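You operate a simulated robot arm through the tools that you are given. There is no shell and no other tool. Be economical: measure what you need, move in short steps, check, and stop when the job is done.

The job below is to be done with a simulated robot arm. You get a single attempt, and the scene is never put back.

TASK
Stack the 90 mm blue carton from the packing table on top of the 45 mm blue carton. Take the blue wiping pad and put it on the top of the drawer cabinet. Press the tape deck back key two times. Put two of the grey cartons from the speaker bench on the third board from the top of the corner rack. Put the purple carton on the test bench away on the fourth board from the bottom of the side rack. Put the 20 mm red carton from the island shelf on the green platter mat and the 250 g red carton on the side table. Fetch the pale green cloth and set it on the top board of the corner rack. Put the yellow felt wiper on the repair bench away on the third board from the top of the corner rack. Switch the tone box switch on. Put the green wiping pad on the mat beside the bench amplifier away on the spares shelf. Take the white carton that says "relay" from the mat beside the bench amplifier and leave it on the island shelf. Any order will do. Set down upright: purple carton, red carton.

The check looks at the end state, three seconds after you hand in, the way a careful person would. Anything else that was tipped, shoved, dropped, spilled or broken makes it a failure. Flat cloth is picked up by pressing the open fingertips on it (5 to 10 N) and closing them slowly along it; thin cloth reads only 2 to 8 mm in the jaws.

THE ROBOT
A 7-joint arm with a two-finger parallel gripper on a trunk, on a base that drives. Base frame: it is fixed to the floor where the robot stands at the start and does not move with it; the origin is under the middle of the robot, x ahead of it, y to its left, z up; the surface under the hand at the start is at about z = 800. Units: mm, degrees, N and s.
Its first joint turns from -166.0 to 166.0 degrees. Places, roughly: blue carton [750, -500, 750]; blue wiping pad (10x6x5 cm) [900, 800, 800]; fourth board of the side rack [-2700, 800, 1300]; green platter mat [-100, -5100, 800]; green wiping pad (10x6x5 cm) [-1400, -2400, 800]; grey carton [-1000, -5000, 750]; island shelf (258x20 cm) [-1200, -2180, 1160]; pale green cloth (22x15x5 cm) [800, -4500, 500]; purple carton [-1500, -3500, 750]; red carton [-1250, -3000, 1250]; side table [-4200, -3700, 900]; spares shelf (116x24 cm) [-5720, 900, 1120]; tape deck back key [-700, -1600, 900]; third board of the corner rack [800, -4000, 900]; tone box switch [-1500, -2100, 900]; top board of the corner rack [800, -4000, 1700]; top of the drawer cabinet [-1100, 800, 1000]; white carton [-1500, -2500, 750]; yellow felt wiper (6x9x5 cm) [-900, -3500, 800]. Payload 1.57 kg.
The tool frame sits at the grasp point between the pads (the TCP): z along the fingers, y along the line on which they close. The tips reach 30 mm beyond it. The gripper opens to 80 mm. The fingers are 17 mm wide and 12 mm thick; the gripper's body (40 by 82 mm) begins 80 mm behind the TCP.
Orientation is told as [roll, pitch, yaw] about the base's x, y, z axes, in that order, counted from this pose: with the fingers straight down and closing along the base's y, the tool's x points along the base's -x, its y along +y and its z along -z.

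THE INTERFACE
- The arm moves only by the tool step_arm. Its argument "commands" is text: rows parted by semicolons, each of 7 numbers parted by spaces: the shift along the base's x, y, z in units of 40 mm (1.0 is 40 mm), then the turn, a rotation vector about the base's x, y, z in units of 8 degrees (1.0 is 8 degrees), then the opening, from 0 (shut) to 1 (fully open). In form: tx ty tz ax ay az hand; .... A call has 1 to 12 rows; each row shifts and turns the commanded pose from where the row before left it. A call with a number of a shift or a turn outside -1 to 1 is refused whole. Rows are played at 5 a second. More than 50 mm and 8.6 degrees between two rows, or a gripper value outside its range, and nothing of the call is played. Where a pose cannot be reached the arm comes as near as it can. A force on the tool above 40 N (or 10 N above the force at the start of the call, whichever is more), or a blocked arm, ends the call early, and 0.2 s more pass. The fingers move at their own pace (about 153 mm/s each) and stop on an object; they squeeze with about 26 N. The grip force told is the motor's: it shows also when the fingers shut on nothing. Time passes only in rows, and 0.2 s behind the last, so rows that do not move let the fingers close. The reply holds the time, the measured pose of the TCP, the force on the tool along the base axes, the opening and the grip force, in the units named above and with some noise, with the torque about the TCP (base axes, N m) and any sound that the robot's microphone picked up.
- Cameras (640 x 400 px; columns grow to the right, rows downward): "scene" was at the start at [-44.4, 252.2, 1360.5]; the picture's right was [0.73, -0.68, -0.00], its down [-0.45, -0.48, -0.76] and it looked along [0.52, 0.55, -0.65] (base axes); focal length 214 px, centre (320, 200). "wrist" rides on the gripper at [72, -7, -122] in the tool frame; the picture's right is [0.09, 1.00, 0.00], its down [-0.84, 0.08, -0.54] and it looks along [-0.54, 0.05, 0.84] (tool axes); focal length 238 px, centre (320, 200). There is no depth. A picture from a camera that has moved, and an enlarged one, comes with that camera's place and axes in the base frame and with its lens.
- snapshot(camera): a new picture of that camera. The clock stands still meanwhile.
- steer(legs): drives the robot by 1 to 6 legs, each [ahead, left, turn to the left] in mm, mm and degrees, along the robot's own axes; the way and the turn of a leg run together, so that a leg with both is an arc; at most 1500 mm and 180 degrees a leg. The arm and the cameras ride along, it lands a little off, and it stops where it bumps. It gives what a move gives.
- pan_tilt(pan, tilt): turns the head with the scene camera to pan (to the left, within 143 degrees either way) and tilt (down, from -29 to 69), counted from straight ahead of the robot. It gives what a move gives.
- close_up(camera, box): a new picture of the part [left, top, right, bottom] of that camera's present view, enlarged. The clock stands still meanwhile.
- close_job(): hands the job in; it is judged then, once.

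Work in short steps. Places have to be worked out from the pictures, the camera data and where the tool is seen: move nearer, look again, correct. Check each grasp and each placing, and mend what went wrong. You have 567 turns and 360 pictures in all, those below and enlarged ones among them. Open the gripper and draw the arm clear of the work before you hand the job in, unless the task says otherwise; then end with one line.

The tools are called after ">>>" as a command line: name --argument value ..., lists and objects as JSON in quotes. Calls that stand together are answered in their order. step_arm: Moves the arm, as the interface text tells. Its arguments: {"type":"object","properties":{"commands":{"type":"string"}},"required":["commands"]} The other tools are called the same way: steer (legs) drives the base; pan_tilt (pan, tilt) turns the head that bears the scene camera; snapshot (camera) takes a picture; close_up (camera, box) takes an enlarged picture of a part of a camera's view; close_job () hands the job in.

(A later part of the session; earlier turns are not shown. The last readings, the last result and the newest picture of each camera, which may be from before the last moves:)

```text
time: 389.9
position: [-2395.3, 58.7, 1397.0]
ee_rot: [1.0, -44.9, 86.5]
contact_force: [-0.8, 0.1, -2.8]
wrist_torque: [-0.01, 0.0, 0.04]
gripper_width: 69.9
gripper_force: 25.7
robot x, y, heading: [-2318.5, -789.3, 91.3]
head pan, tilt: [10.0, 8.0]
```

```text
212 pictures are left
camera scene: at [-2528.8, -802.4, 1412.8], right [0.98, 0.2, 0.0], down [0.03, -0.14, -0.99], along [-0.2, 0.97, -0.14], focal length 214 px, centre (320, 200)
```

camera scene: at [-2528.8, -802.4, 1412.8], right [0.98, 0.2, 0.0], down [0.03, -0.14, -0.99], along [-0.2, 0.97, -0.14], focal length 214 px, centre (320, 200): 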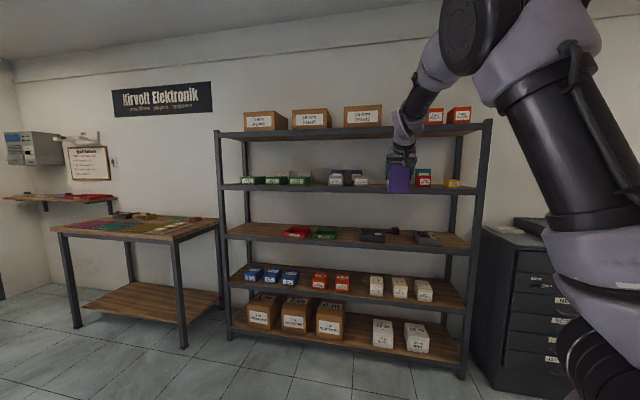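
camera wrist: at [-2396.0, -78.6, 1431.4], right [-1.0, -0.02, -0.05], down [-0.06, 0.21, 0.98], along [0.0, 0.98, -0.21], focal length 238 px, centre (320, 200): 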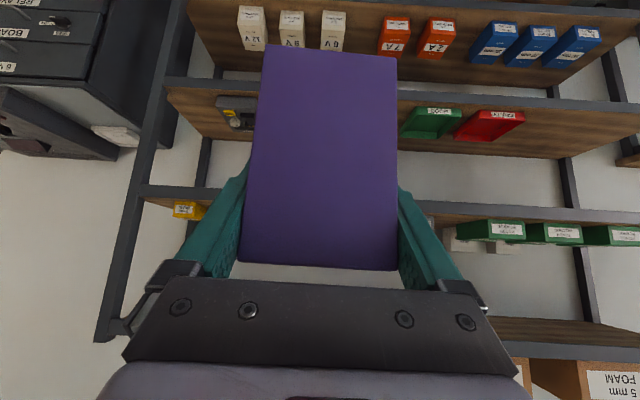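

I drive 430 mm forward and check alignment with the gap.

>>> steer --legs '[[430, 0, -1.3]]'

>>> snapshot --camera "wrist"

>>> close_up --camera "scene" --box '[260, 100, 540, 260]'

```text
time: 392.5
position: [-2381.8, 487.3, 1396.5]
ee_rot: [0.9, -45.0, 85.2]
contact_force: [0.5, 0.3, -2.5]
wrist_torque: [-0.08, 0.0, 0.01]
gripper_width: 69.7
gripper_force: 26.2
robot x, y, heading: [-2326.9, -363.1, 90.4]
head pan, tilt: [10.0, 8.0]
```

```text
211 pictures are left
camera wrist: at [-2386.1, 350.4, 1431.0], right [-1.0, 0.01, -0.05], down [-0.05, 0.21, 0.98], along [0.02, 0.98, -0.21], focal length 238 px, centre (320, 200)
```

wrist: 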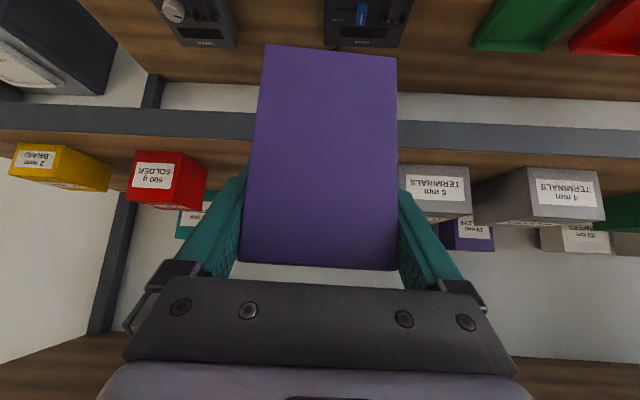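

```text
2.29 times, centred on (400, 180) of scene
camera zoom: at [-2534.6, -370.4, 1412.8], right [0.98, 0.18, 0.0], down [0.02, -0.14, -0.99], along [-0.17, 0.97, -0.14], focal length 490 px, centre (137, 246)
```

zoom: 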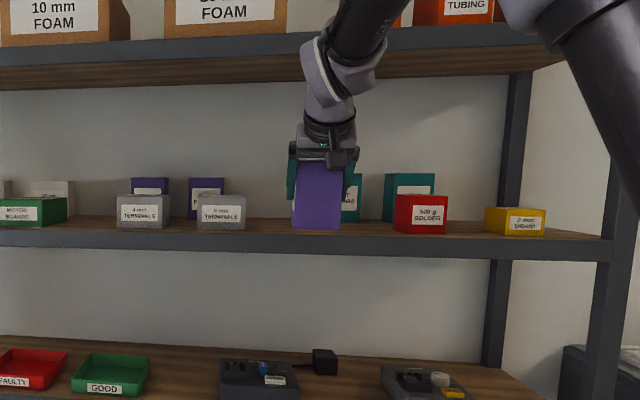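

The front gap is wide (x -2486…-2190); the held box at x≈-2382 fits. I drive 195 mm further in.

>>> steer --legs '[[195, 0, 0]]'

>>> snapshot --camera "wrist"

>>> close_up --camera "scene" --box '[260, 80, 600, 280]'

```text
time: 394.1
position: [-2383.2, 683.8, 1395.9]
ee_rot: [0.9, -45.0, 85.4]
contact_force: [0.2, -0.2, -1.9]
wrist_torque: [-0.01, 0.01, 0.0]
gripper_width: 70.0
gripper_force: 25.9
robot x, y, heading: [-2326.6, -167.6, 89.9]
head pan, tilt: [10.0, 8.0]
```

```text
209 pictures are left
camera wrist: at [-2387.2, 547.0, 1431.0], right [-1.0, 0.01, -0.05], down [-0.05, 0.21, 0.98], along [0.02, 0.98, -0.21], focal length 238 px, centre (320, 200)
```

wrist: 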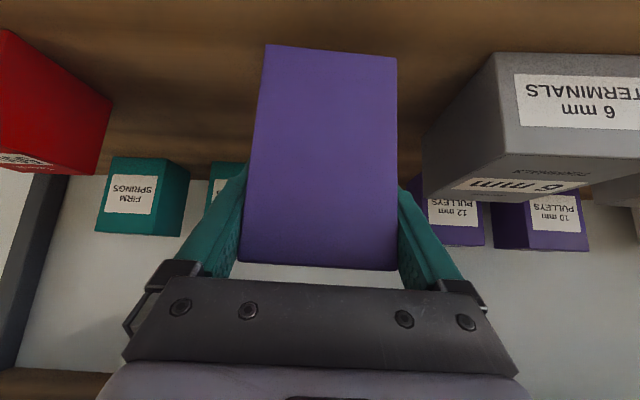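

```text
1.88 times, centred on (430, 180) of scene
camera zoom: at [-2535.0, -173.9, 1412.8], right [0.98, 0.18, 0.0], down [0.02, -0.14, -0.99], along [-0.17, 0.97, -0.14], focal length 404 px, centre (113, 238)
```

zoom: 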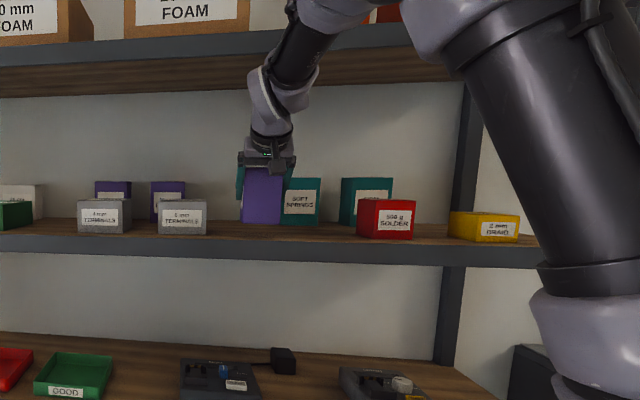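

Clear around. Lower onto the board.

>>> step_arm --commands "0 0 -.35 0 0 0 0;0 0 -.25 0 0 0 0;0 0 0 0 0 0 0"

>>> step_arm --commands "0 0 -.08 0 0 0 0;0 0 -.06 0 0 0 0;0 0 0 0 0 0 0"

>>> step_arm --commands "0 0 -.06 0 0 0 0;0 0 -.04 0 0 0 0;0 0 0 0 0 0 0"

```text
time: 394.9
position: [-2383.9, 684.2, 1372.1]
ee_rot: [1.0, -45.0, 85.5]
contact_force: [0.0, 0.1, -1.5]
wrist_torque: [-0.01, 0.0, -0.01]
gripper_width: 69.6
gripper_force: 26.3
robot x, y, heading: [-2326.7, -169.7, 90.2]
head pan, tilt: [10.0, 8.0]
```

```text
time: 395.7
position: [-2382.1, 684.3, 1367.8]
ee_rot: [0.9, -45.3, 85.4]
contact_force: [-1.6, 2.8, 21.0]
wrist_torque: [-0.48, -0.7, -0.01]
gripper_width: 70.1
gripper_force: 26.2
robot x, y, heading: [-2324.8, -166.6, 90.4]
head pan, tilt: [10.0, 8.0]
```

```text
time: 396.5
position: [-2382.3, 683.4, 1363.2]
ee_rot: [0.9, -45.2, 85.3]
contact_force: [-2.0, 0.0, 24.0]
wrist_torque: [-0.31, -0.52, 0.09]
gripper_width: 70.1
gripper_force: 26.3
robot x, y, heading: [-2325.6, -163.6, 90.0]
head pan, tilt: [10.0, 8.0]
```

On the board. Open and withdraw straight back along the finger axis.

>>> step_arm --commands "0 0 .02 0 0 0 1;0 0 0 0 0 0 1;0 0 0 0 0 0 1;0 -.3 .3 0 0 0 1;0 -.5 .5 0 0 0 1;0 -.6 .6 0 0 0 1;0 -.7 .5 0 0 0 1;0 0 0 0 0 0 1"

>>> steer --legs '[[-300, 0, 0]]'

>>> snapshot --camera "wrist"

```text
time: 398.3
position: [-2384.1, 601.4, 1440.9]
ee_rot: [0.9, -44.9, 85.3]
contact_force: [-0.8, 0.0, 0.3]
wrist_torque: [0.02, 0.0, -0.02]
gripper_width: 80.1
gripper_force: 0.1
robot x, y, heading: [-2330.6, -167.8, 90.4]
head pan, tilt: [10.0, 8.0]
```

```text
time: 400.3
position: [-2383.4, 297.3, 1440.5]
ee_rot: [0.9, -45.0, 85.3]
contact_force: [-0.5, -0.3, 0.0]
wrist_torque: [0.01, -0.04, 0.0]
gripper_width: 80.2
gripper_force: 0.0
robot x, y, heading: [-2324.8, -468.4, 90.3]
head pan, tilt: [10.0, 8.0]
```

```text
207 pictures are left
camera wrist: at [-2386.6, 159.5, 1475.4], right [-1.0, 0.01, -0.05], down [-0.05, 0.21, 0.98], along [0.02, 0.98, -0.21], focal length 238 px, centre (320, 200)
```

wrist: 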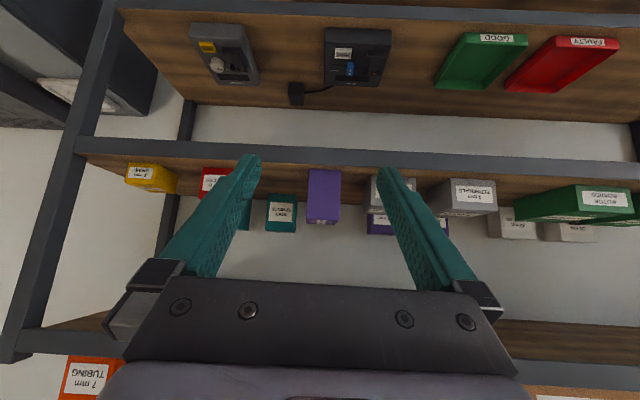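

Purple carton stands upright on the board. Now tool down and back south along the island's west side.

>>> step_arm --commands "0 -.4 -.5 -.8 0 0 1;0 -.4 -.5 -.8 0 0 1;0 -.4 -.5 -.8 0 0 1;0 -.4 -.5 -.8 0 0 1;0 -.4 -.5 -.8 0 0 1;0 -.4 -.5 -.8 0 0 1;0 -.4 -.5 -.8 0 .5 1;.3 -.4 -.5 0 -.1 0 1;0 0 0 0 0 0 1"

>>> steer --legs '[[-1000, -130, 0], [-850, -100, 0]]'

>>> pan_tilt --pan -70 --tilt 30

>>> snapshot --camera "scene"

```text
time: 402.3
position: [-2370.2, 169.1, 1280.5]
ee_rot: [-3.0, -0.3, 90.7]
contact_force: [0.2, 0.3, 0.0]
wrist_torque: [-0.04, 0.0, 0.0]
gripper_width: 80.0
gripper_force: 0.1
robot x, y, heading: [-2323.8, -472.2, 90.2]
head pan, tilt: [10.0, 8.0]
```

```text
time: 411.6
position: [-2146.6, -1669.1, 1280.0]
ee_rot: [-3.0, -0.3, 90.1]
contact_force: [-0.5, 0.4, 0.4]
wrist_torque: [-0.01, 0.0, -0.02]
gripper_width: 80.0
gripper_force: 0.1
robot x, y, heading: [-2111.8, -2305.7, 89.7]
head pan, tilt: [10.0, 8.0]
```

```text
time: 413.2
position: [-2147.1, -1669.2, 1280.8]
ee_rot: [-3.0, -0.2, 90.0]
contact_force: [0.0, -0.6, -0.4]
wrist_torque: [0.0, 0.02, 0.02]
gripper_width: 79.7
gripper_force: 0.0
robot x, y, heading: [-2111.0, -2308.2, 89.4]
head pan, tilt: [-70.0, 30.0]
```

```text
206 pictures are left
camera scene: at [-2216.9, -2375.8, 1377.2], right [0.34, -0.94, 0.0], down [-0.47, -0.17, -0.87], along [0.82, 0.29, -0.5], focal length 214 px, centre (320, 200)
```

scene: 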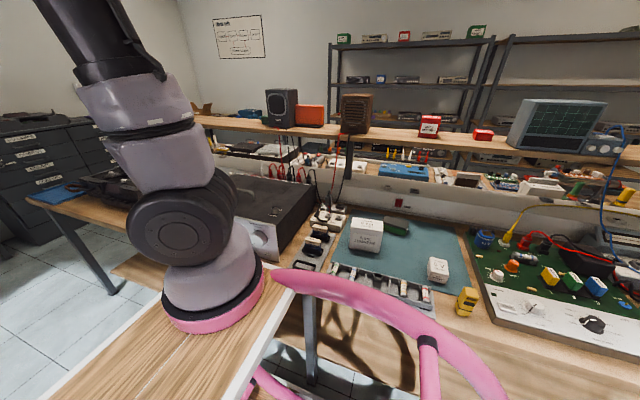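

The teal mat has two white cartons and the green pad; I enlarge.

>>> close_up --camera "scene" --box '[290, 190, 490, 320]'

>>> close_up --camera "scene" --box '[220, 80, 540, 220]'

```text
3.08 times, centred on (390, 255) of scene
camera zoom: at [-2216.9, -2375.8, 1377.2], right [0.34, -0.94, 0.0], down [-0.47, -0.17, -0.87], along [0.82, 0.29, -0.5], focal length 660 px, centre (105, 31)
```

zoom: 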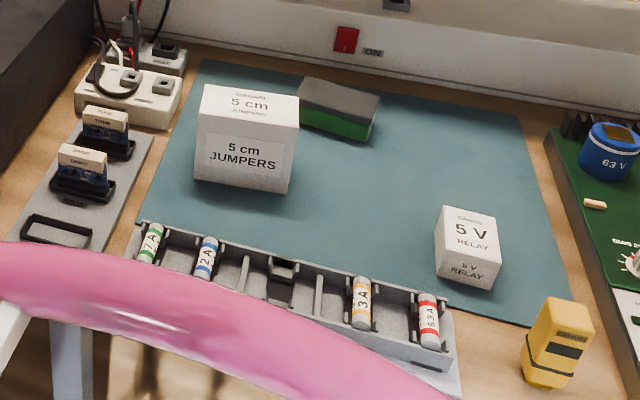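

```text
2.00 times, centred on (380, 150) of scene
camera zoom: at [-2216.9, -2375.8, 1377.2], right [0.34, -0.94, 0.0], down [-0.47, -0.17, -0.87], along [0.82, 0.29, -0.5], focal length 429 px, centre (200, 300)
```

zoom: 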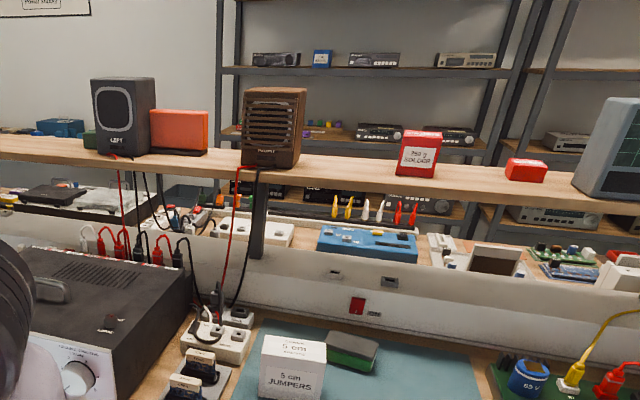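

The relay carton and green pad are on the mat. I swing the arm to the right over the test bench to find the tone box.

>>> step_arm --commands ".85 -.3 0 0 0 -.94 1;.85 -.3 0 0 0 -.94 1;.85 -.3 0 0 0 -.94 1;.85 -.3 0 0 0 -.94 1;.85 -.3 0 0 0 -.94 1;.85 -.3 0 0 0 -.94 1;.85 -.3 0 0 0 -.94 1;.85 -.3 0 0 0 -.94 1;.85 -.3 0 0 0 -.94 1;.85 -.3 0 0 0 -.94 1;.85 -.3 0 0 0 -.94 1;.85 -.3 0 0 0 -.94 1"

>>> step_arm --commands ".44 -.96 0 0 0 0 1;.44 -.96 0 0 0 0 1;.44 -.96 0 0 0 0 1;.44 -.96 0 0 0 0 1;.44 -.96 0 0 0 0 1;.44 -.96 0 0 0 0 1;.44 -.96 0 0 0 0 1;.44 -.96 0 0 0 0 1;0 0 0 .375 0 0 1;0 0 0 0 0 0 1"

>>> snapshot --camera "wrist"

```text
time: 415.8
position: [-1740.6, -1814.2, 1280.9]
ee_rot: [-3.1, -0.2, -0.2]
contact_force: [-0.8, 0.0, 0.0]
wrist_torque: [-0.02, 0.0, -0.01]
gripper_width: 80.0
gripper_force: 0.1
robot x, y, heading: [-2109.2, -2307.8, 89.6]
head pan, tilt: [-70.0, 30.0]
```

```text
time: 418.0
position: [-1599.0, -2121.5, 1279.0]
ee_rot: [-0.1, -0.4, -0.2]
contact_force: [-1.1, 0.6, 0.9]
wrist_torque: [0.0, -0.01, 0.01]
gripper_width: 80.2
gripper_force: 0.2
robot x, y, heading: [-2112.2, -2304.2, 89.6]
head pan, tilt: [-70.0, 30.0]
```

```text
203 pictures are left
camera wrist: at [-1672.4, -2128.1, 1400.8], right [-0.09, 1.0, 0.0], down [0.83, 0.07, 0.55], along [0.54, 0.05, -0.84], focal length 238 px, centre (320, 200)
```

wrist: 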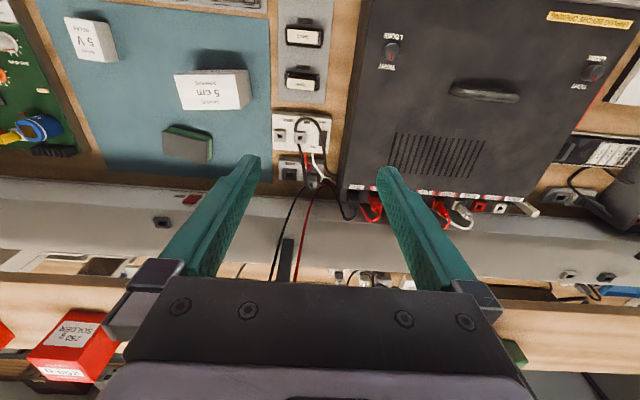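

>>> close_up --camera "wrist" --box '[265, 0, 425, 110]'

>>> close_up --camera "wrist" --box '[520, 0, 640, 110]'

```text
3.64 times, centred on (345, 55) of wrist
camera zoom: at [-1672.4, -2128.1, 1400.8], right [-0.09, 1.0, 0.0], down [0.83, 0.07, 0.55], along [0.54, 0.05, -0.84], focal length 867 px, centre (229, 727)
```

zoom: 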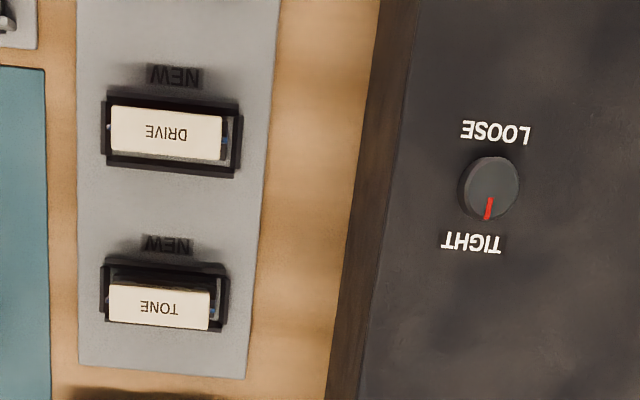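

```text
3.64 times, centred on (580, 55) of wrist
camera zoom: at [-1672.4, -2128.1, 1400.8], right [-0.09, 1.0, 0.0], down [0.83, 0.07, 0.55], along [0.54, 0.05, -0.84], focal length 867 px, centre (-626, 727)
```

zoom: 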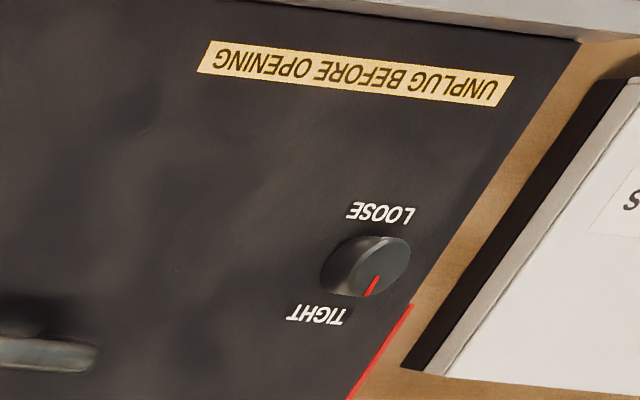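

I need to find the "tone box"; look at the amplifier's front and other boxes with the head camera.

>>> pan_tilt --pan -50 --tilt 30

>>> snapshot --camera "scene"

>>> pan_tilt --pan -105 --tilt 30

>>> snapshot --camera "scene"

```text
time: 418.8
position: [-1599.9, -2121.0, 1279.8]
ee_rot: [-0.1, -0.2, -0.3]
contact_force: [-0.1, -1.4, 0.7]
wrist_torque: [0.01, 0.04, 0.03]
gripper_width: 80.0
gripper_force: 0.0
robot x, y, heading: [-2111.5, -2305.6, 89.5]
head pan, tilt: [-50.0, 30.0]
```

```text
200 pictures are left
camera scene: at [-2232.3, -2348.6, 1377.2], right [0.64, -0.77, 0.0], down [-0.39, -0.32, -0.87], along [0.67, 0.55, -0.5], focal length 214 px, centre (320, 200)
```

scene: 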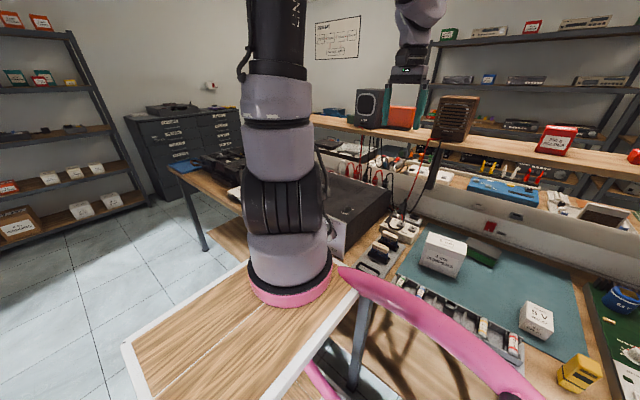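

```text
time: 420.0
position: [-1599.0, -2121.2, 1278.6]
ee_rot: [0.0, -0.3, -0.2]
contact_force: [-0.6, -0.4, 0.0]
wrist_torque: [0.02, 0.02, 0.03]
gripper_width: 80.2
gripper_force: 0.1
robot x, y, heading: [-2108.5, -2310.0, 89.6]
head pan, tilt: [-105.0, 30.0]
```

```text
199 pictures are left
camera scene: at [-2214.9, -2430.2, 1377.2], right [-0.27, -0.96, 0.0], down [-0.48, 0.13, -0.87], along [0.83, -0.23, -0.5], focal length 214 px, centre (320, 200)
```

scene: 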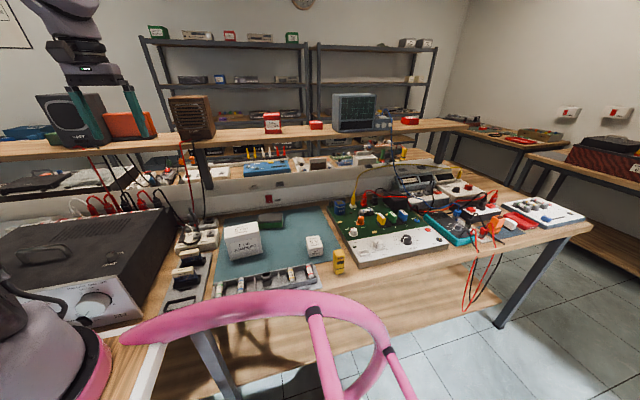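

>>> close_up --camera "scene" --box '[0, 170, 220, 330]'

>>> close_up --camera "scene" --box '[320, 160, 600, 280]'

```text
2.50 times, centred on (110, 250) of scene
camera zoom: at [-2214.9, -2430.2, 1377.2], right [-0.27, -0.96, 0.0], down [-0.48, 0.13, -0.87], along [0.83, -0.23, -0.5], focal length 536 px, centre (845, 75)
```

zoom: 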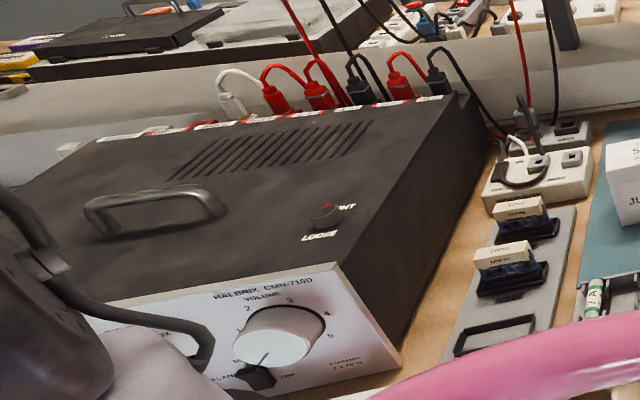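

```text
2.29 times, centred on (460, 220) of scene
camera zoom: at [-2214.9, -2430.2, 1377.2], right [-0.27, -0.96, 0.0], down [-0.48, 0.13, -0.87], along [0.83, -0.23, -0.5], focal length 490 px, centre (0, 154)
```

zoom: 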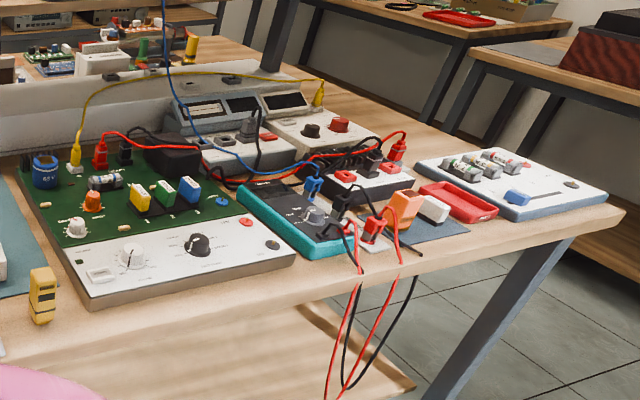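

Text by the amplifier's left part may read "...BOX". I drive 560 mm north to view that front panel unobstructed.

>>> steer --legs '[[560, 0, 0]]'

>>> pan_tilt --pan -90 --tilt 40

>>> snapshot --camera "scene"

>>> snapshot --camera "wrist"

```text
time: 423.2
position: [-1596.9, -1557.8, 1278.8]
ee_rot: [0.0, -0.2, 0.1]
contact_force: [-0.1, 0.1, 0.2]
wrist_torque: [0.03, -0.02, 0.02]
gripper_width: 79.9
gripper_force: 0.0
robot x, y, heading: [-2105.3, -1747.0, 90.0]
head pan, tilt: [-105.0, 30.0]
```

```text
time: 424.0
position: [-1597.6, -1557.9, 1279.5]
ee_rot: [0.0, -0.4, 0.2]
contact_force: [-0.1, -0.6, -0.7]
wrist_torque: [-0.02, -0.03, -0.02]
gripper_width: 79.9
gripper_force: 0.0
robot x, y, heading: [-2108.6, -1747.8, 89.8]
head pan, tilt: [-90.0, 40.0]
```

```text
196 pictures are left
camera scene: at [-2213.7, -1847.0, 1361.9], right [0.0, -1.0, 0.0], down [-0.64, 0.0, -0.77], along [0.77, 0.0, -0.64], focal length 214 px, centre (320, 200)
```

scene: 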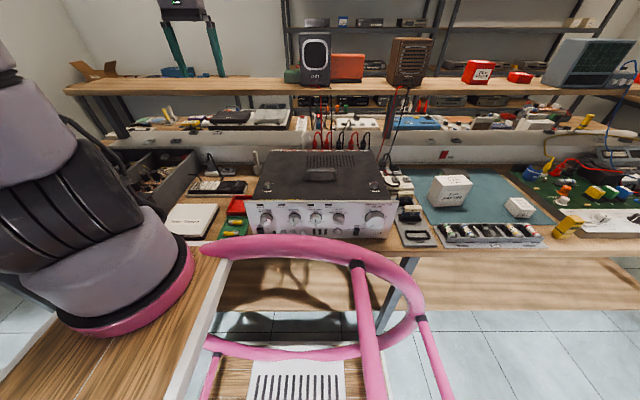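

```text
195 pictures are left
camera wrist: at [-1670.9, -1564.5, 1400.8], right [-0.1, 1.0, 0.0], down [0.83, 0.08, 0.55], along [0.54, 0.05, -0.84], focal length 238 px, centre (320, 200)
```

wrist: 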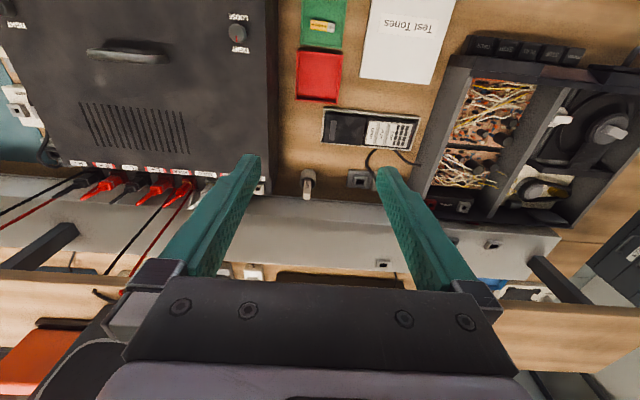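

>>> close_up --camera "scene" --box '[230, 190, 410, 260]'

>>> close_up --camera "wrist" --box '[290, 80, 450, 200]'

```text
3.56 times, centred on (320, 225) of scene
camera zoom: at [-2213.7, -1847.0, 1361.9], right [0.0, -1.0, 0.0], down [-0.64, 0.0, -0.77], along [0.77, 0.0, -0.64], focal length 763 px, centre (320, 111)
```

zoom: 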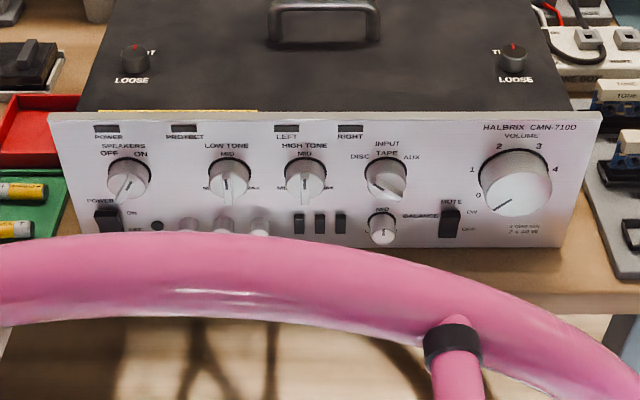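

```text
3.33 times, centred on (370, 140) of wrist
camera zoom: at [-1670.9, -1564.5, 1400.8], right [-0.1, 1.0, 0.0], down [0.83, 0.08, 0.55], along [0.54, 0.05, -0.84], focal length 794 px, centre (153, 400)
```

zoom: 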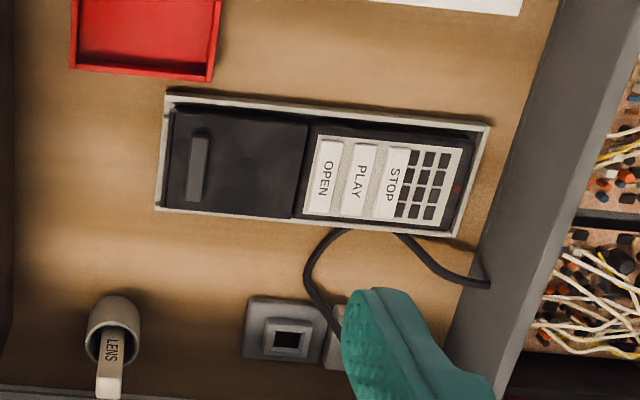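

The white socket block beside the amp is labelled "TONE BOX". I drive back and inspect it from above.

>>> steer --legs '[[-560, 0, 0]]'

>>> step_arm --commands ".3 -.3 -.9 0 0 0 0;.3 -.3 -.9 0 0 0 0;.3 -.3 -.9 0 0 0 0;0 0 0 0 0 0 0"

>>> close_up --camera "wrist" --box '[200, 40, 400, 180]'

>>> pan_tilt --pan -80 --tilt 30

>>> close_up --camera "scene" --box '[220, 170, 400, 290]'

```text
time: 427.2
position: [-1598.5, -2115.6, 1278.3]
ee_rot: [0.1, -0.2, 0.2]
contact_force: [-0.3, 0.2, 0.5]
wrist_torque: [0.01, -0.05, -0.01]
gripper_width: 80.0
gripper_force: 0.1
robot x, y, heading: [-2107.2, -2306.0, 89.7]
head pan, tilt: [-90.0, 40.0]
```

```text
time: 428.2
position: [-1562.5, -2152.2, 1170.3]
ee_rot: [0.0, -0.3, 0.1]
contact_force: [-0.1, -0.7, -0.6]
wrist_torque: [-0.01, -0.01, 0.01]
gripper_width: 0.0
gripper_force: 20.9
robot x, y, heading: [-2109.8, -2303.2, 89.9]
head pan, tilt: [-90.0, 40.0]
```

```text
2.86 times, centred on (300, 110) of wrist
camera zoom: at [-1635.6, -2159.3, 1292.3], right [-0.09, 1.0, 0.0], down [0.83, 0.08, 0.55], along [0.54, 0.05, -0.84], focal length 681 px, centre (377, 457)
```

zoom: 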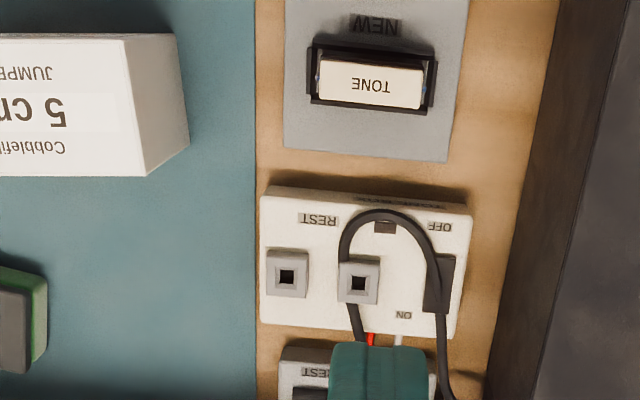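

```text
time: 428.9
position: [-1562.4, -2151.7, 1170.9]
ee_rot: [0.1, -0.3, 0.1]
contact_force: [1.0, 0.3, 0.9]
wrist_torque: [-0.01, 0.02, -0.03]
gripper_width: 0.2
gripper_force: 20.9
robot x, y, heading: [-2109.6, -2309.6, 89.9]
head pan, tilt: [-80.0, 30.0]
```

```text
3.33 times, centred on (310, 230) of scene
camera zoom: at [-2211.1, -2388.5, 1377.1], right [0.17, -0.99, 0.0], down [-0.49, -0.09, -0.87], along [0.85, 0.15, -0.5], focal length 715 px, centre (353, 100)
```

zoom: 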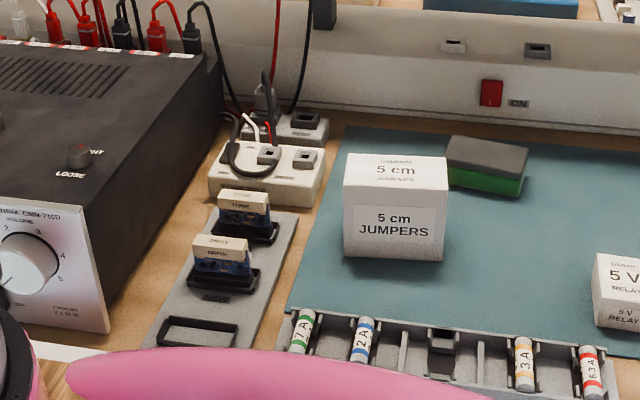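

The tone box's black rocker at ≈(-1493,-2105) has OFF on the west side and ON on the east. A cable loops nearby; I look closer.

>>> step_arm --commands "-.1 .7 -.7 0 0 0 0;-.1 .3 -.9 0 0 0 0;0 0 -.9 0 0 0 0;0 0 0 0 0 0 0"

>>> close_up --camera "wrist" --box '[250, 60, 410, 170]'

```text
time: 429.9
position: [-1569.2, -2111.4, 1070.4]
ee_rot: [-0.1, -0.3, 0.0]
contact_force: [0.3, -0.4, 0.7]
wrist_torque: [-0.04, -0.01, -0.02]
gripper_width: 0.0
gripper_force: 21.5
robot x, y, heading: [-2106.9, -2304.5, 89.5]
head pan, tilt: [-80.0, 30.0]
```

```text
3.64 times, centred on (330, 115) of wrist
camera zoom: at [-1643.6, -2118.8, 1191.7], right [-0.09, 1.0, 0.0], down [0.83, 0.08, 0.55], along [0.54, 0.05, -0.84], focal length 867 px, centre (284, 509)
```

zoom: 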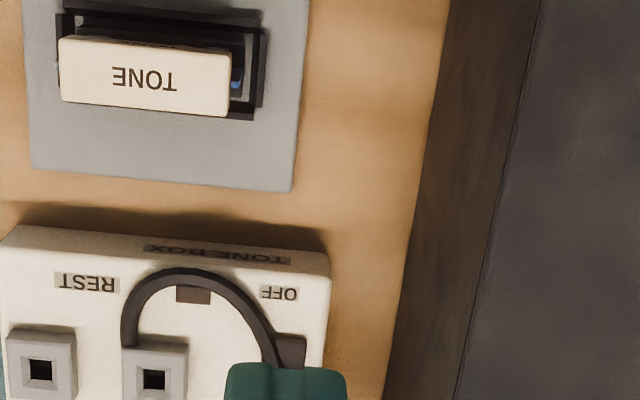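

>>> step_arm --commands ".6 -.9 0 0 0 0 0;.3 -.9 0 0 0 0 0;0 0 0 0 0 0 0"

>>> close_up --camera "wrist" --box '[310, 90, 470, 190]'

```text
time: 430.7
position: [-1534.7, -2185.1, 1070.1]
ee_rot: [0.1, -0.4, 0.0]
contact_force: [-0.5, 0.3, 0.6]
wrist_torque: [-0.01, -0.01, 0.0]
gripper_width: 0.0
gripper_force: 21.5
robot x, y, heading: [-2110.5, -2305.8, 89.7]
head pan, tilt: [-80.0, 30.0]
```

```text
4.00 times, centred on (390, 140) of wrist
camera zoom: at [-1608.0, -2191.3, 1191.5], right [-0.09, 1.0, 0.0], down [0.83, 0.08, 0.55], along [0.54, 0.05, -0.84], focal length 953 px, centre (40, 440)
```

zoom: 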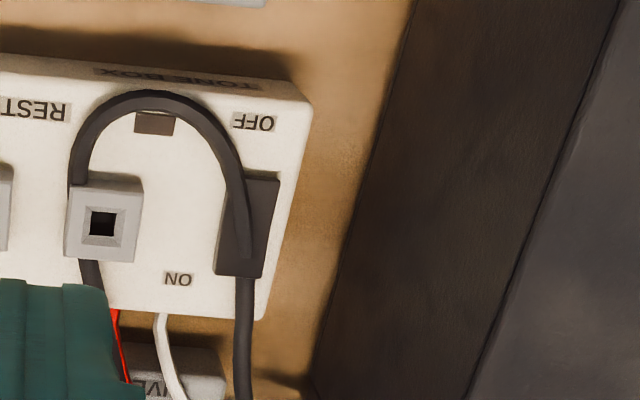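

>>> close_up --camera "wrist" --box '[350, 120, 390, 170]'

```text
8.00 times, centred on (370, 145) of wrist
camera zoom: at [-1608.0, -2191.3, 1191.5], right [-0.09, 1.0, 0.0], down [0.83, 0.08, 0.55], along [0.54, 0.05, -0.84], focal length 1907 px, centre (-80, 640)
```

zoom: 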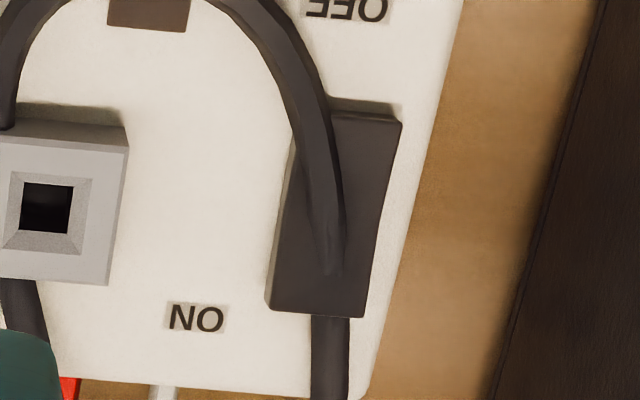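

The rocker's ON end stands raised (it is OFF). ON end at about (-1472,-2101). I turn the hand 90° so its narrow side faces the amplifier and go above.

>>> step_arm --commands ".13 .17 0 0 0 .94 0;.13 .17 0 0 0 .94 0;.13 .17 0 0 0 .94 0;.13 .17 0 0 0 .94 0;.13 .17 0 0 0 .94 0;.13 .17 0 0 0 .94 0;.13 .17 0 0 0 .94 0;.13 .17 0 0 0 .94 0;.13 .17 0 0 0 .94 0;.13 .17 0 0 0 .94 0;.13 .17 0 0 0 .94 0;.1 .17 0 0 0 .94 0"

>>> step_arm --commands "0 0 -.9 0 0 0 0;0 0 -.9 0 0 0 0;0 0 -.9 0 0 0 0;0 0 0 0 0 0 0"

>>> snapshot --camera "wrist"

```text
time: 433.3
position: [-1473.9, -2102.4, 1071.3]
ee_rot: [0.0, -0.3, 90.3]
contact_force: [-0.1, -0.4, 0.0]
wrist_torque: [0.01, 0.0, 0.02]
gripper_width: 0.0
gripper_force: 21.4
robot x, y, heading: [-2104.1, -2307.2, 89.9]
head pan, tilt: [-80.0, 30.0]
```

```text
time: 434.3
position: [-1474.7, -2101.8, 963.2]
ee_rot: [0.0, -0.3, 90.4]
contact_force: [-0.5, 0.2, 0.5]
wrist_torque: [-0.02, -0.02, 0.04]
gripper_width: 0.1
gripper_force: 20.7
robot x, y, heading: [-2103.6, -2308.0, 89.8]
head pan, tilt: [-80.0, 30.0]
```

```text
187 pictures are left
camera wrist: at [-1467.5, -2174.3, 1084.6], right [-1.0, -0.1, 0.0], down [-0.08, 0.83, 0.55], along [-0.05, 0.54, -0.84], focal length 238 px, centre (320, 200)
```

wrist: 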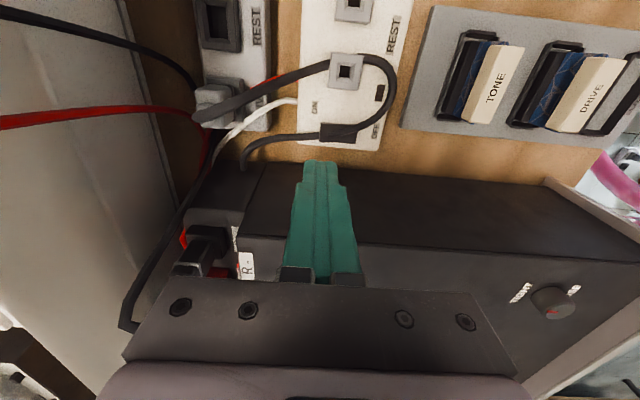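

>>> close_up --camera "wrist" --box '[280, 90, 400, 180]'

```text
4.44 times, centred on (340, 135) of wrist
camera zoom: at [-1467.5, -2174.3, 1084.6], right [-1.0, -0.1, 0.0], down [-0.08, 0.83, 0.55], along [-0.05, 0.54, -0.84], focal length 1059 px, centre (231, 489)
```

zoom: 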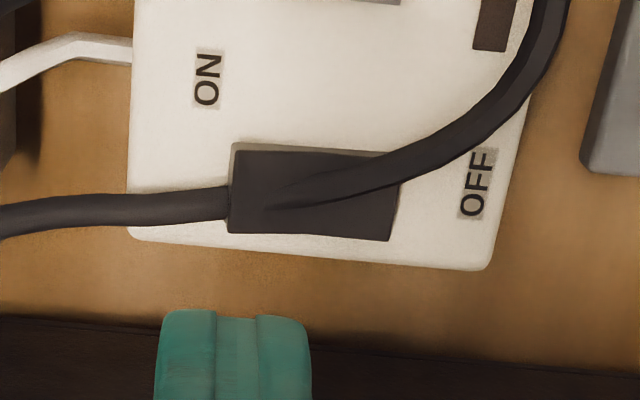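

Rocker spans x -1474…-1511, y≈-2103.5. I position at x -1480 and press down the ON end.

>>> step_arm --commands "-.13 -.04 -.5 0 0 0 0;0 0 -.6 0 0 0 0;0 0 -.4 0 0 0 0;0 0 0 0 0 0 0"

>>> snapshot --camera "wrist"

```text
time: 435.3
position: [-1478.8, -2103.8, 903.1]
ee_rot: [-0.1, -0.4, 90.3]
contact_force: [0.1, 0.7, -0.3]
wrist_torque: [0.0, 0.0, -0.04]
gripper_width: 0.1
gripper_force: 21.1
robot x, y, heading: [-2103.5, -2305.8, 89.9]
head pan, tilt: [-80.0, 30.0]
```

```text
185 pictures are left
camera wrist: at [-1472.3, -2176.6, 1024.5], right [-1.0, -0.1, 0.0], down [-0.08, 0.83, 0.55], along [-0.05, 0.54, -0.84], focal length 238 px, centre (320, 200)
```

wrist: 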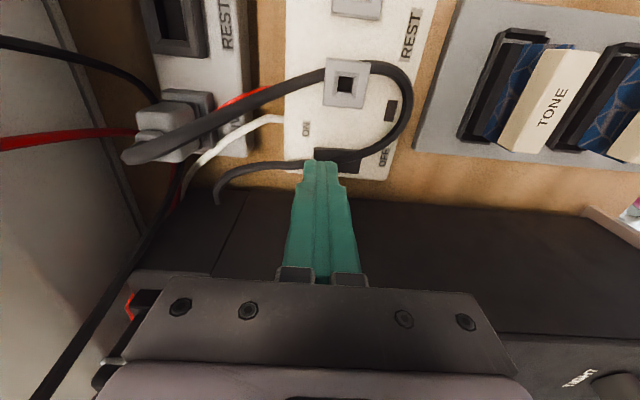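

>>> step_arm --commands "0 0 -.1 0 0 0 0;0 0 -.1 0 0 0 0;0 0 -.1 0 0 0 0;0 0 0 0 0 0 0"

>>> step_arm --commands "0 0 -.08 0 0 0 0;0 0 -.05 0 0 0 0;0 0 0 0 0 0 0"

>>> close_up --camera "wrist" --box '[260, 110, 400, 200]'

```text
time: 436.2
position: [-1476.8, -2103.7, 895.8]
ee_rot: [-0.3, -0.4, 90.2]
contact_force: [-8.5, -1.7, 18.0]
wrist_torque: [-0.09, 0.46, 0.02]
gripper_width: 0.1
gripper_force: 21.0
robot x, y, heading: [-2105.7, -2307.4, 89.6]
head pan, tilt: [-80.0, 30.0]
stopped in row 4: the force on the tool passed its limit at 42 N (the readings are from after the stop); the commanded pose is now the measured one
```

```text
time: 436.6
position: [-1477.6, -2104.5, 894.7]
ee_rot: [-0.2, -0.2, 90.2]
contact_force: [-10.5, -2.2, 22.0]
wrist_torque: [-0.13, 0.56, -0.01]
gripper_width: 0.0
gripper_force: 20.9
robot x, y, heading: [-2105.7, -2306.7, 89.9]
head pan, tilt: [-80.0, 30.0]
stopped in row 1: the force on the tool passed its limit at 49 N (the readings are from after the stop); the commanded pose is now the measured one
```

```text
4.44 times, centred on (330, 155) of wrist
camera zoom: at [-1472.1, -2176.6, 1015.5], right [-1.0, -0.1, -0.01], down [-0.08, 0.83, 0.55], along [-0.05, 0.54, -0.84], focal length 1059 px, centre (276, 400)
```

zoom: 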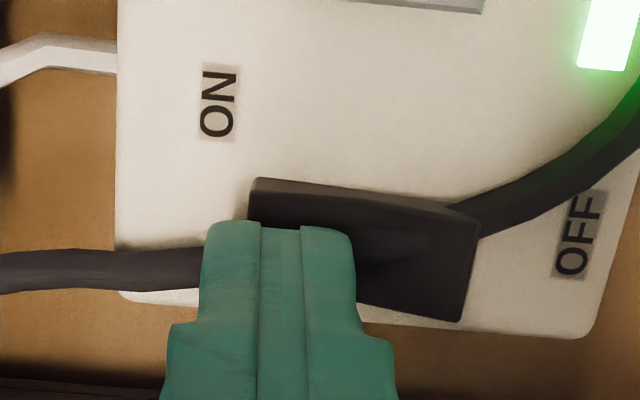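

The lamp glows green: the tone box is on. I rise and move above the mat for the relay carton.

>>> step_arm --commands "0 0 .5 0 0 0 0;0 0 1 0 0 0 0;0 0 1 0 0 0 0;0 0 1 0 0 0 0;0 0 1 0 0 0 0;0 0 1 0 0 0 0;0 0 1 0 0 0 1"

>>> step_arm --commands "-.3 -.85 0 0 0 -.94 1;-.3 -.85 0 0 0 -.94 1;-.3 -.85 0 0 0 -.94 1;-.3 -.85 0 0 0 -.94 1;-.3 -.85 0 0 0 -.94 1;-.3 -.85 0 0 0 -.94 1;-.3 -.85 0 0 0 -.94 1;-.3 -.85 0 0 0 -.94 1;-.3 -.85 0 0 0 -.94 1;-.3 -.85 0 0 0 -.94 1;-.3 -.85 0 0 0 -.94 1;-.3 -.85 0 0 0 -.94 1"

>>> snapshot --camera "wrist"

```text
time: 438.2
position: [-1476.9, -2103.5, 1154.0]
ee_rot: [-0.2, -0.3, 90.3]
contact_force: [0.3, -0.2, 1.2]
wrist_torque: [0.02, 0.05, 0.04]
gripper_width: 79.9
gripper_force: 0.1
robot x, y, heading: [-2108.1, -2305.7, 89.7]
head pan, tilt: [-80.0, 30.0]
```

```text
time: 440.8
position: [-1621.2, -2512.3, 1153.7]
ee_rot: [-0.3, -0.3, 0.0]
contact_force: [0.2, 0.5, 1.1]
wrist_torque: [-0.05, 0.01, -0.03]
gripper_width: 80.0
gripper_force: 0.1
robot x, y, heading: [-2104.2, -2306.0, 90.1]
head pan, tilt: [-80.0, 30.0]
```

```text
183 pictures are left
camera wrist: at [-1694.0, -2517.9, 1275.1], right [-0.09, 1.0, -0.01], down [0.83, 0.08, 0.55], along [0.54, 0.05, -0.84], focal length 238 px, centre (320, 200)
```

wrist: 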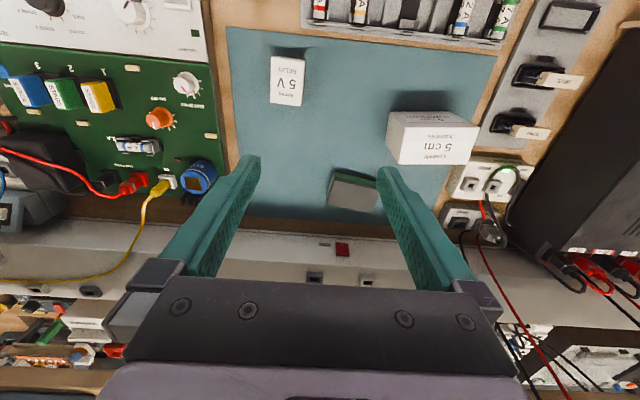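

>>> close_up --camera "wrist" --box '[240, 30, 340, 120]'

```text
4.44 times, centred on (290, 75) of wrist
camera zoom: at [-1694.0, -2517.9, 1275.1], right [-0.09, 1.0, -0.01], down [0.83, 0.08, 0.55], along [0.54, 0.05, -0.84], focal length 1059 px, centre (453, 756)
```

zoom: 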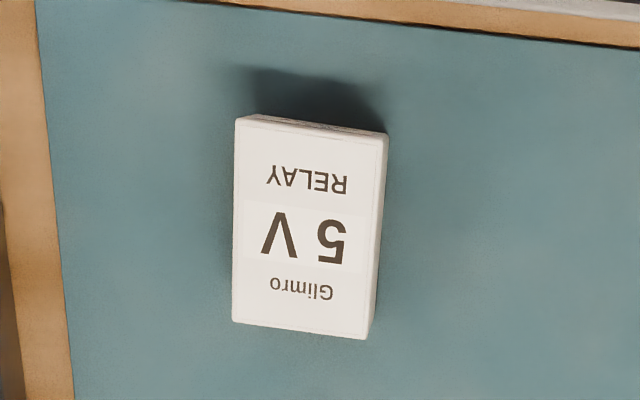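

Relay carton: about 64x50x40 mm, top ≈860, centre (-1640,-2566). I go above and down.

>>> step_arm --commands "-.16 -.45 -.8 0 0 -.1 1;-.16 -.45 -.8 0 0 -.1 1;-.16 -.45 -.8 0 0 0 1;0 0 -1 0 0 0 1;0 0 -1 0 0 0 1;0 0 0 0 0 0 1"

>>> snapshot --camera "wrist"

```text
time: 442.2
position: [-1641.0, -2565.1, 976.9]
ee_rot: [-0.2, -0.2, -1.6]
contact_force: [0.0, -0.1, 0.2]
wrist_torque: [0.0, 0.0, -0.03]
gripper_width: 80.2
gripper_force: 0.1
robot x, y, heading: [-2110.3, -2306.7, 89.4]
head pan, tilt: [-80.0, 30.0]
```

```text
181 pictures are left
camera wrist: at [-1713.5, -2569.3, 1097.6], right [-0.06, 1.0, -0.01], down [0.84, 0.06, 0.55], along [0.55, 0.03, -0.84], focal length 238 px, centre (320, 200)
```

wrist: 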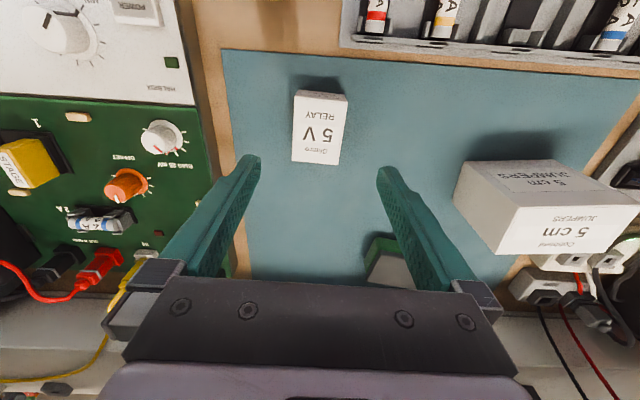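

Aligned; descend and grip.

>>> step_arm --commands "-.04 -.03 -1 0 0 0 1;0 0 -1 0 0 0 1;0 0 -.9 0 0 0 1;0 0 0 0 0 0 1;0 0 0 0 0 0 0;0 0 0 0 0 0 0;0 0 0 0 0 0 0"

>>> step_arm --commands "0 0 .4 0 0 0 0;0 0 1 0 0 0 0;0 0 1 0 0 0 0;0 0 1 0 0 0 0;0 0 1 0 0 0 0;0 0 1 0 0 0 0;0 0 1 0 0 0 0;0 0 1 0 0 0 0;0 0 1 0 0 0 0;0 0 1 0 0 0 0"

>>> snapshot --camera "wrist"

```text
time: 443.8
position: [-1641.5, -2565.5, 859.3]
ee_rot: [-0.3, -0.3, -1.6]
contact_force: [-0.2, 0.0, 0.2]
wrist_torque: [0.01, -0.02, -0.02]
gripper_width: 49.4
gripper_force: 25.9
robot x, y, heading: [-2108.1, -2306.0, 89.8]
head pan, tilt: [-80.0, 30.0]
```

```text
time: 446.0
position: [-1640.3, -2567.1, 1236.1]
ee_rot: [-0.2, -0.2, -1.6]
contact_force: [0.2, -0.1, -1.2]
wrist_torque: [0.04, 0.0, -0.02]
gripper_width: 49.0
gripper_force: 25.8
robot x, y, heading: [-2105.1, -2303.8, 89.8]
head pan, tilt: [-80.0, 30.0]
```

```text
180 pictures are left
camera wrist: at [-1713.5, -2571.4, 1358.0], right [-0.06, 1.0, 0.0], down [0.84, 0.06, 0.55], along [0.54, 0.03, -0.84], focal length 238 px, centre (320, 200)
```

wrist: 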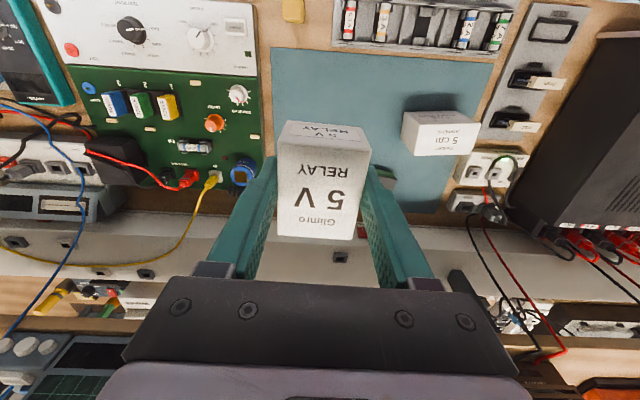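

Held. I sidle 90 mm closer and move toward the shelf at y≈-2370 to look for free space.

>>> steer --legs '[[0, -90, 0]]'

>>> step_arm --commands ".3 .82 .5 0 0 0 0;.3 .82 .5 0 0 0 0;.3 .82 .5 0 0 0 0;.4 .82 .5 0 0 0 0;.4 .82 .4 0 0 0 0;.4 .82 0 0 0 0 0;0 0 0 0 0 0 0"

>>> snapshot --camera "wrist"

>>> pan_tilt --pan -90 --tilt 10

>>> snapshot --camera "scene"

```text
time: 447.2
position: [-1559.3, -2565.7, 1234.6]
ee_rot: [-0.1, -0.2, -1.2]
contact_force: [-0.1, 0.2, -1.1]
wrist_torque: [0.0, -0.02, 0.0]
gripper_width: 48.9
gripper_force: 26.0
robot x, y, heading: [-2030.2, -2303.3, 89.9]
head pan, tilt: [-80.0, 30.0]
stopped in leg 1: the robot was blocked; the commanded pose is now the measured one
```

```text
time: 448.8
position: [-1475.7, -2366.9, 1330.5]
ee_rot: [-0.1, -0.2, -1.3]
contact_force: [0.2, 0.2, -0.5]
wrist_torque: [0.02, -0.02, 0.0]
gripper_width: 49.3
gripper_force: 26.0
robot x, y, heading: [-2030.2, -2304.3, 90.0]
head pan, tilt: [-80.0, 30.0]
```

```text
179 pictures are left
camera wrist: at [-1548.4, -2372.4, 1451.9], right [-0.07, 1.0, 0.0], down [0.84, 0.06, 0.55], along [0.54, 0.04, -0.84], focal length 238 px, centre (320, 200)
```

wrist: 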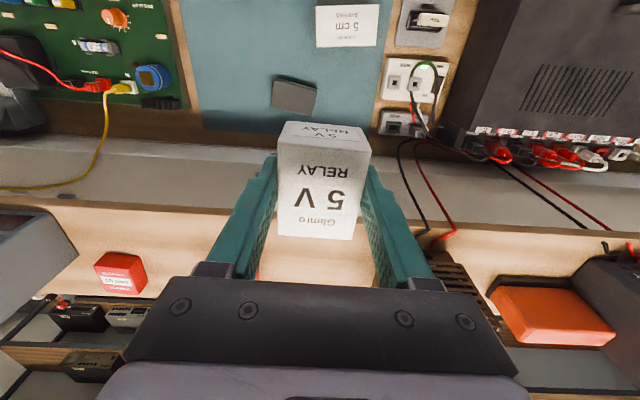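

```text
time: 449.7
position: [-1474.8, -2365.6, 1331.0]
ee_rot: [-0.1, -0.2, -1.2]
contact_force: [-0.8, 0.2, -1.1]
wrist_torque: [-0.07, 0.0, -0.01]
gripper_width: 49.1
gripper_force: 25.6
robot x, y, heading: [-2028.2, -2308.7, 89.9]
head pan, tilt: [-90.0, 10.0]
```

```text
178 pictures are left
camera scene: at [-2128.1, -2405.5, 1409.5], right [0.0, -1.0, 0.0], down [-0.17, 0.0, -0.98], along [0.98, 0.0, -0.17], focal length 214 px, centre (320, 200)
```

scene: 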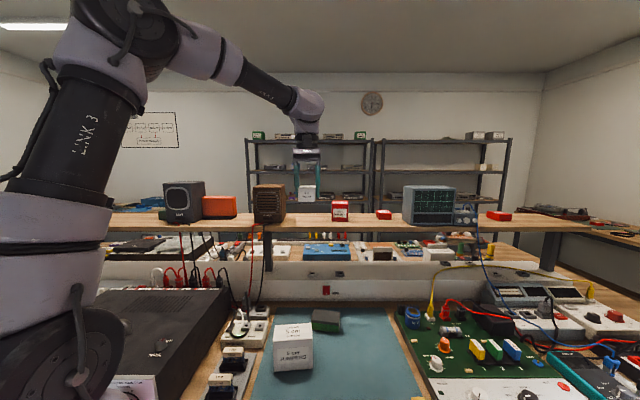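

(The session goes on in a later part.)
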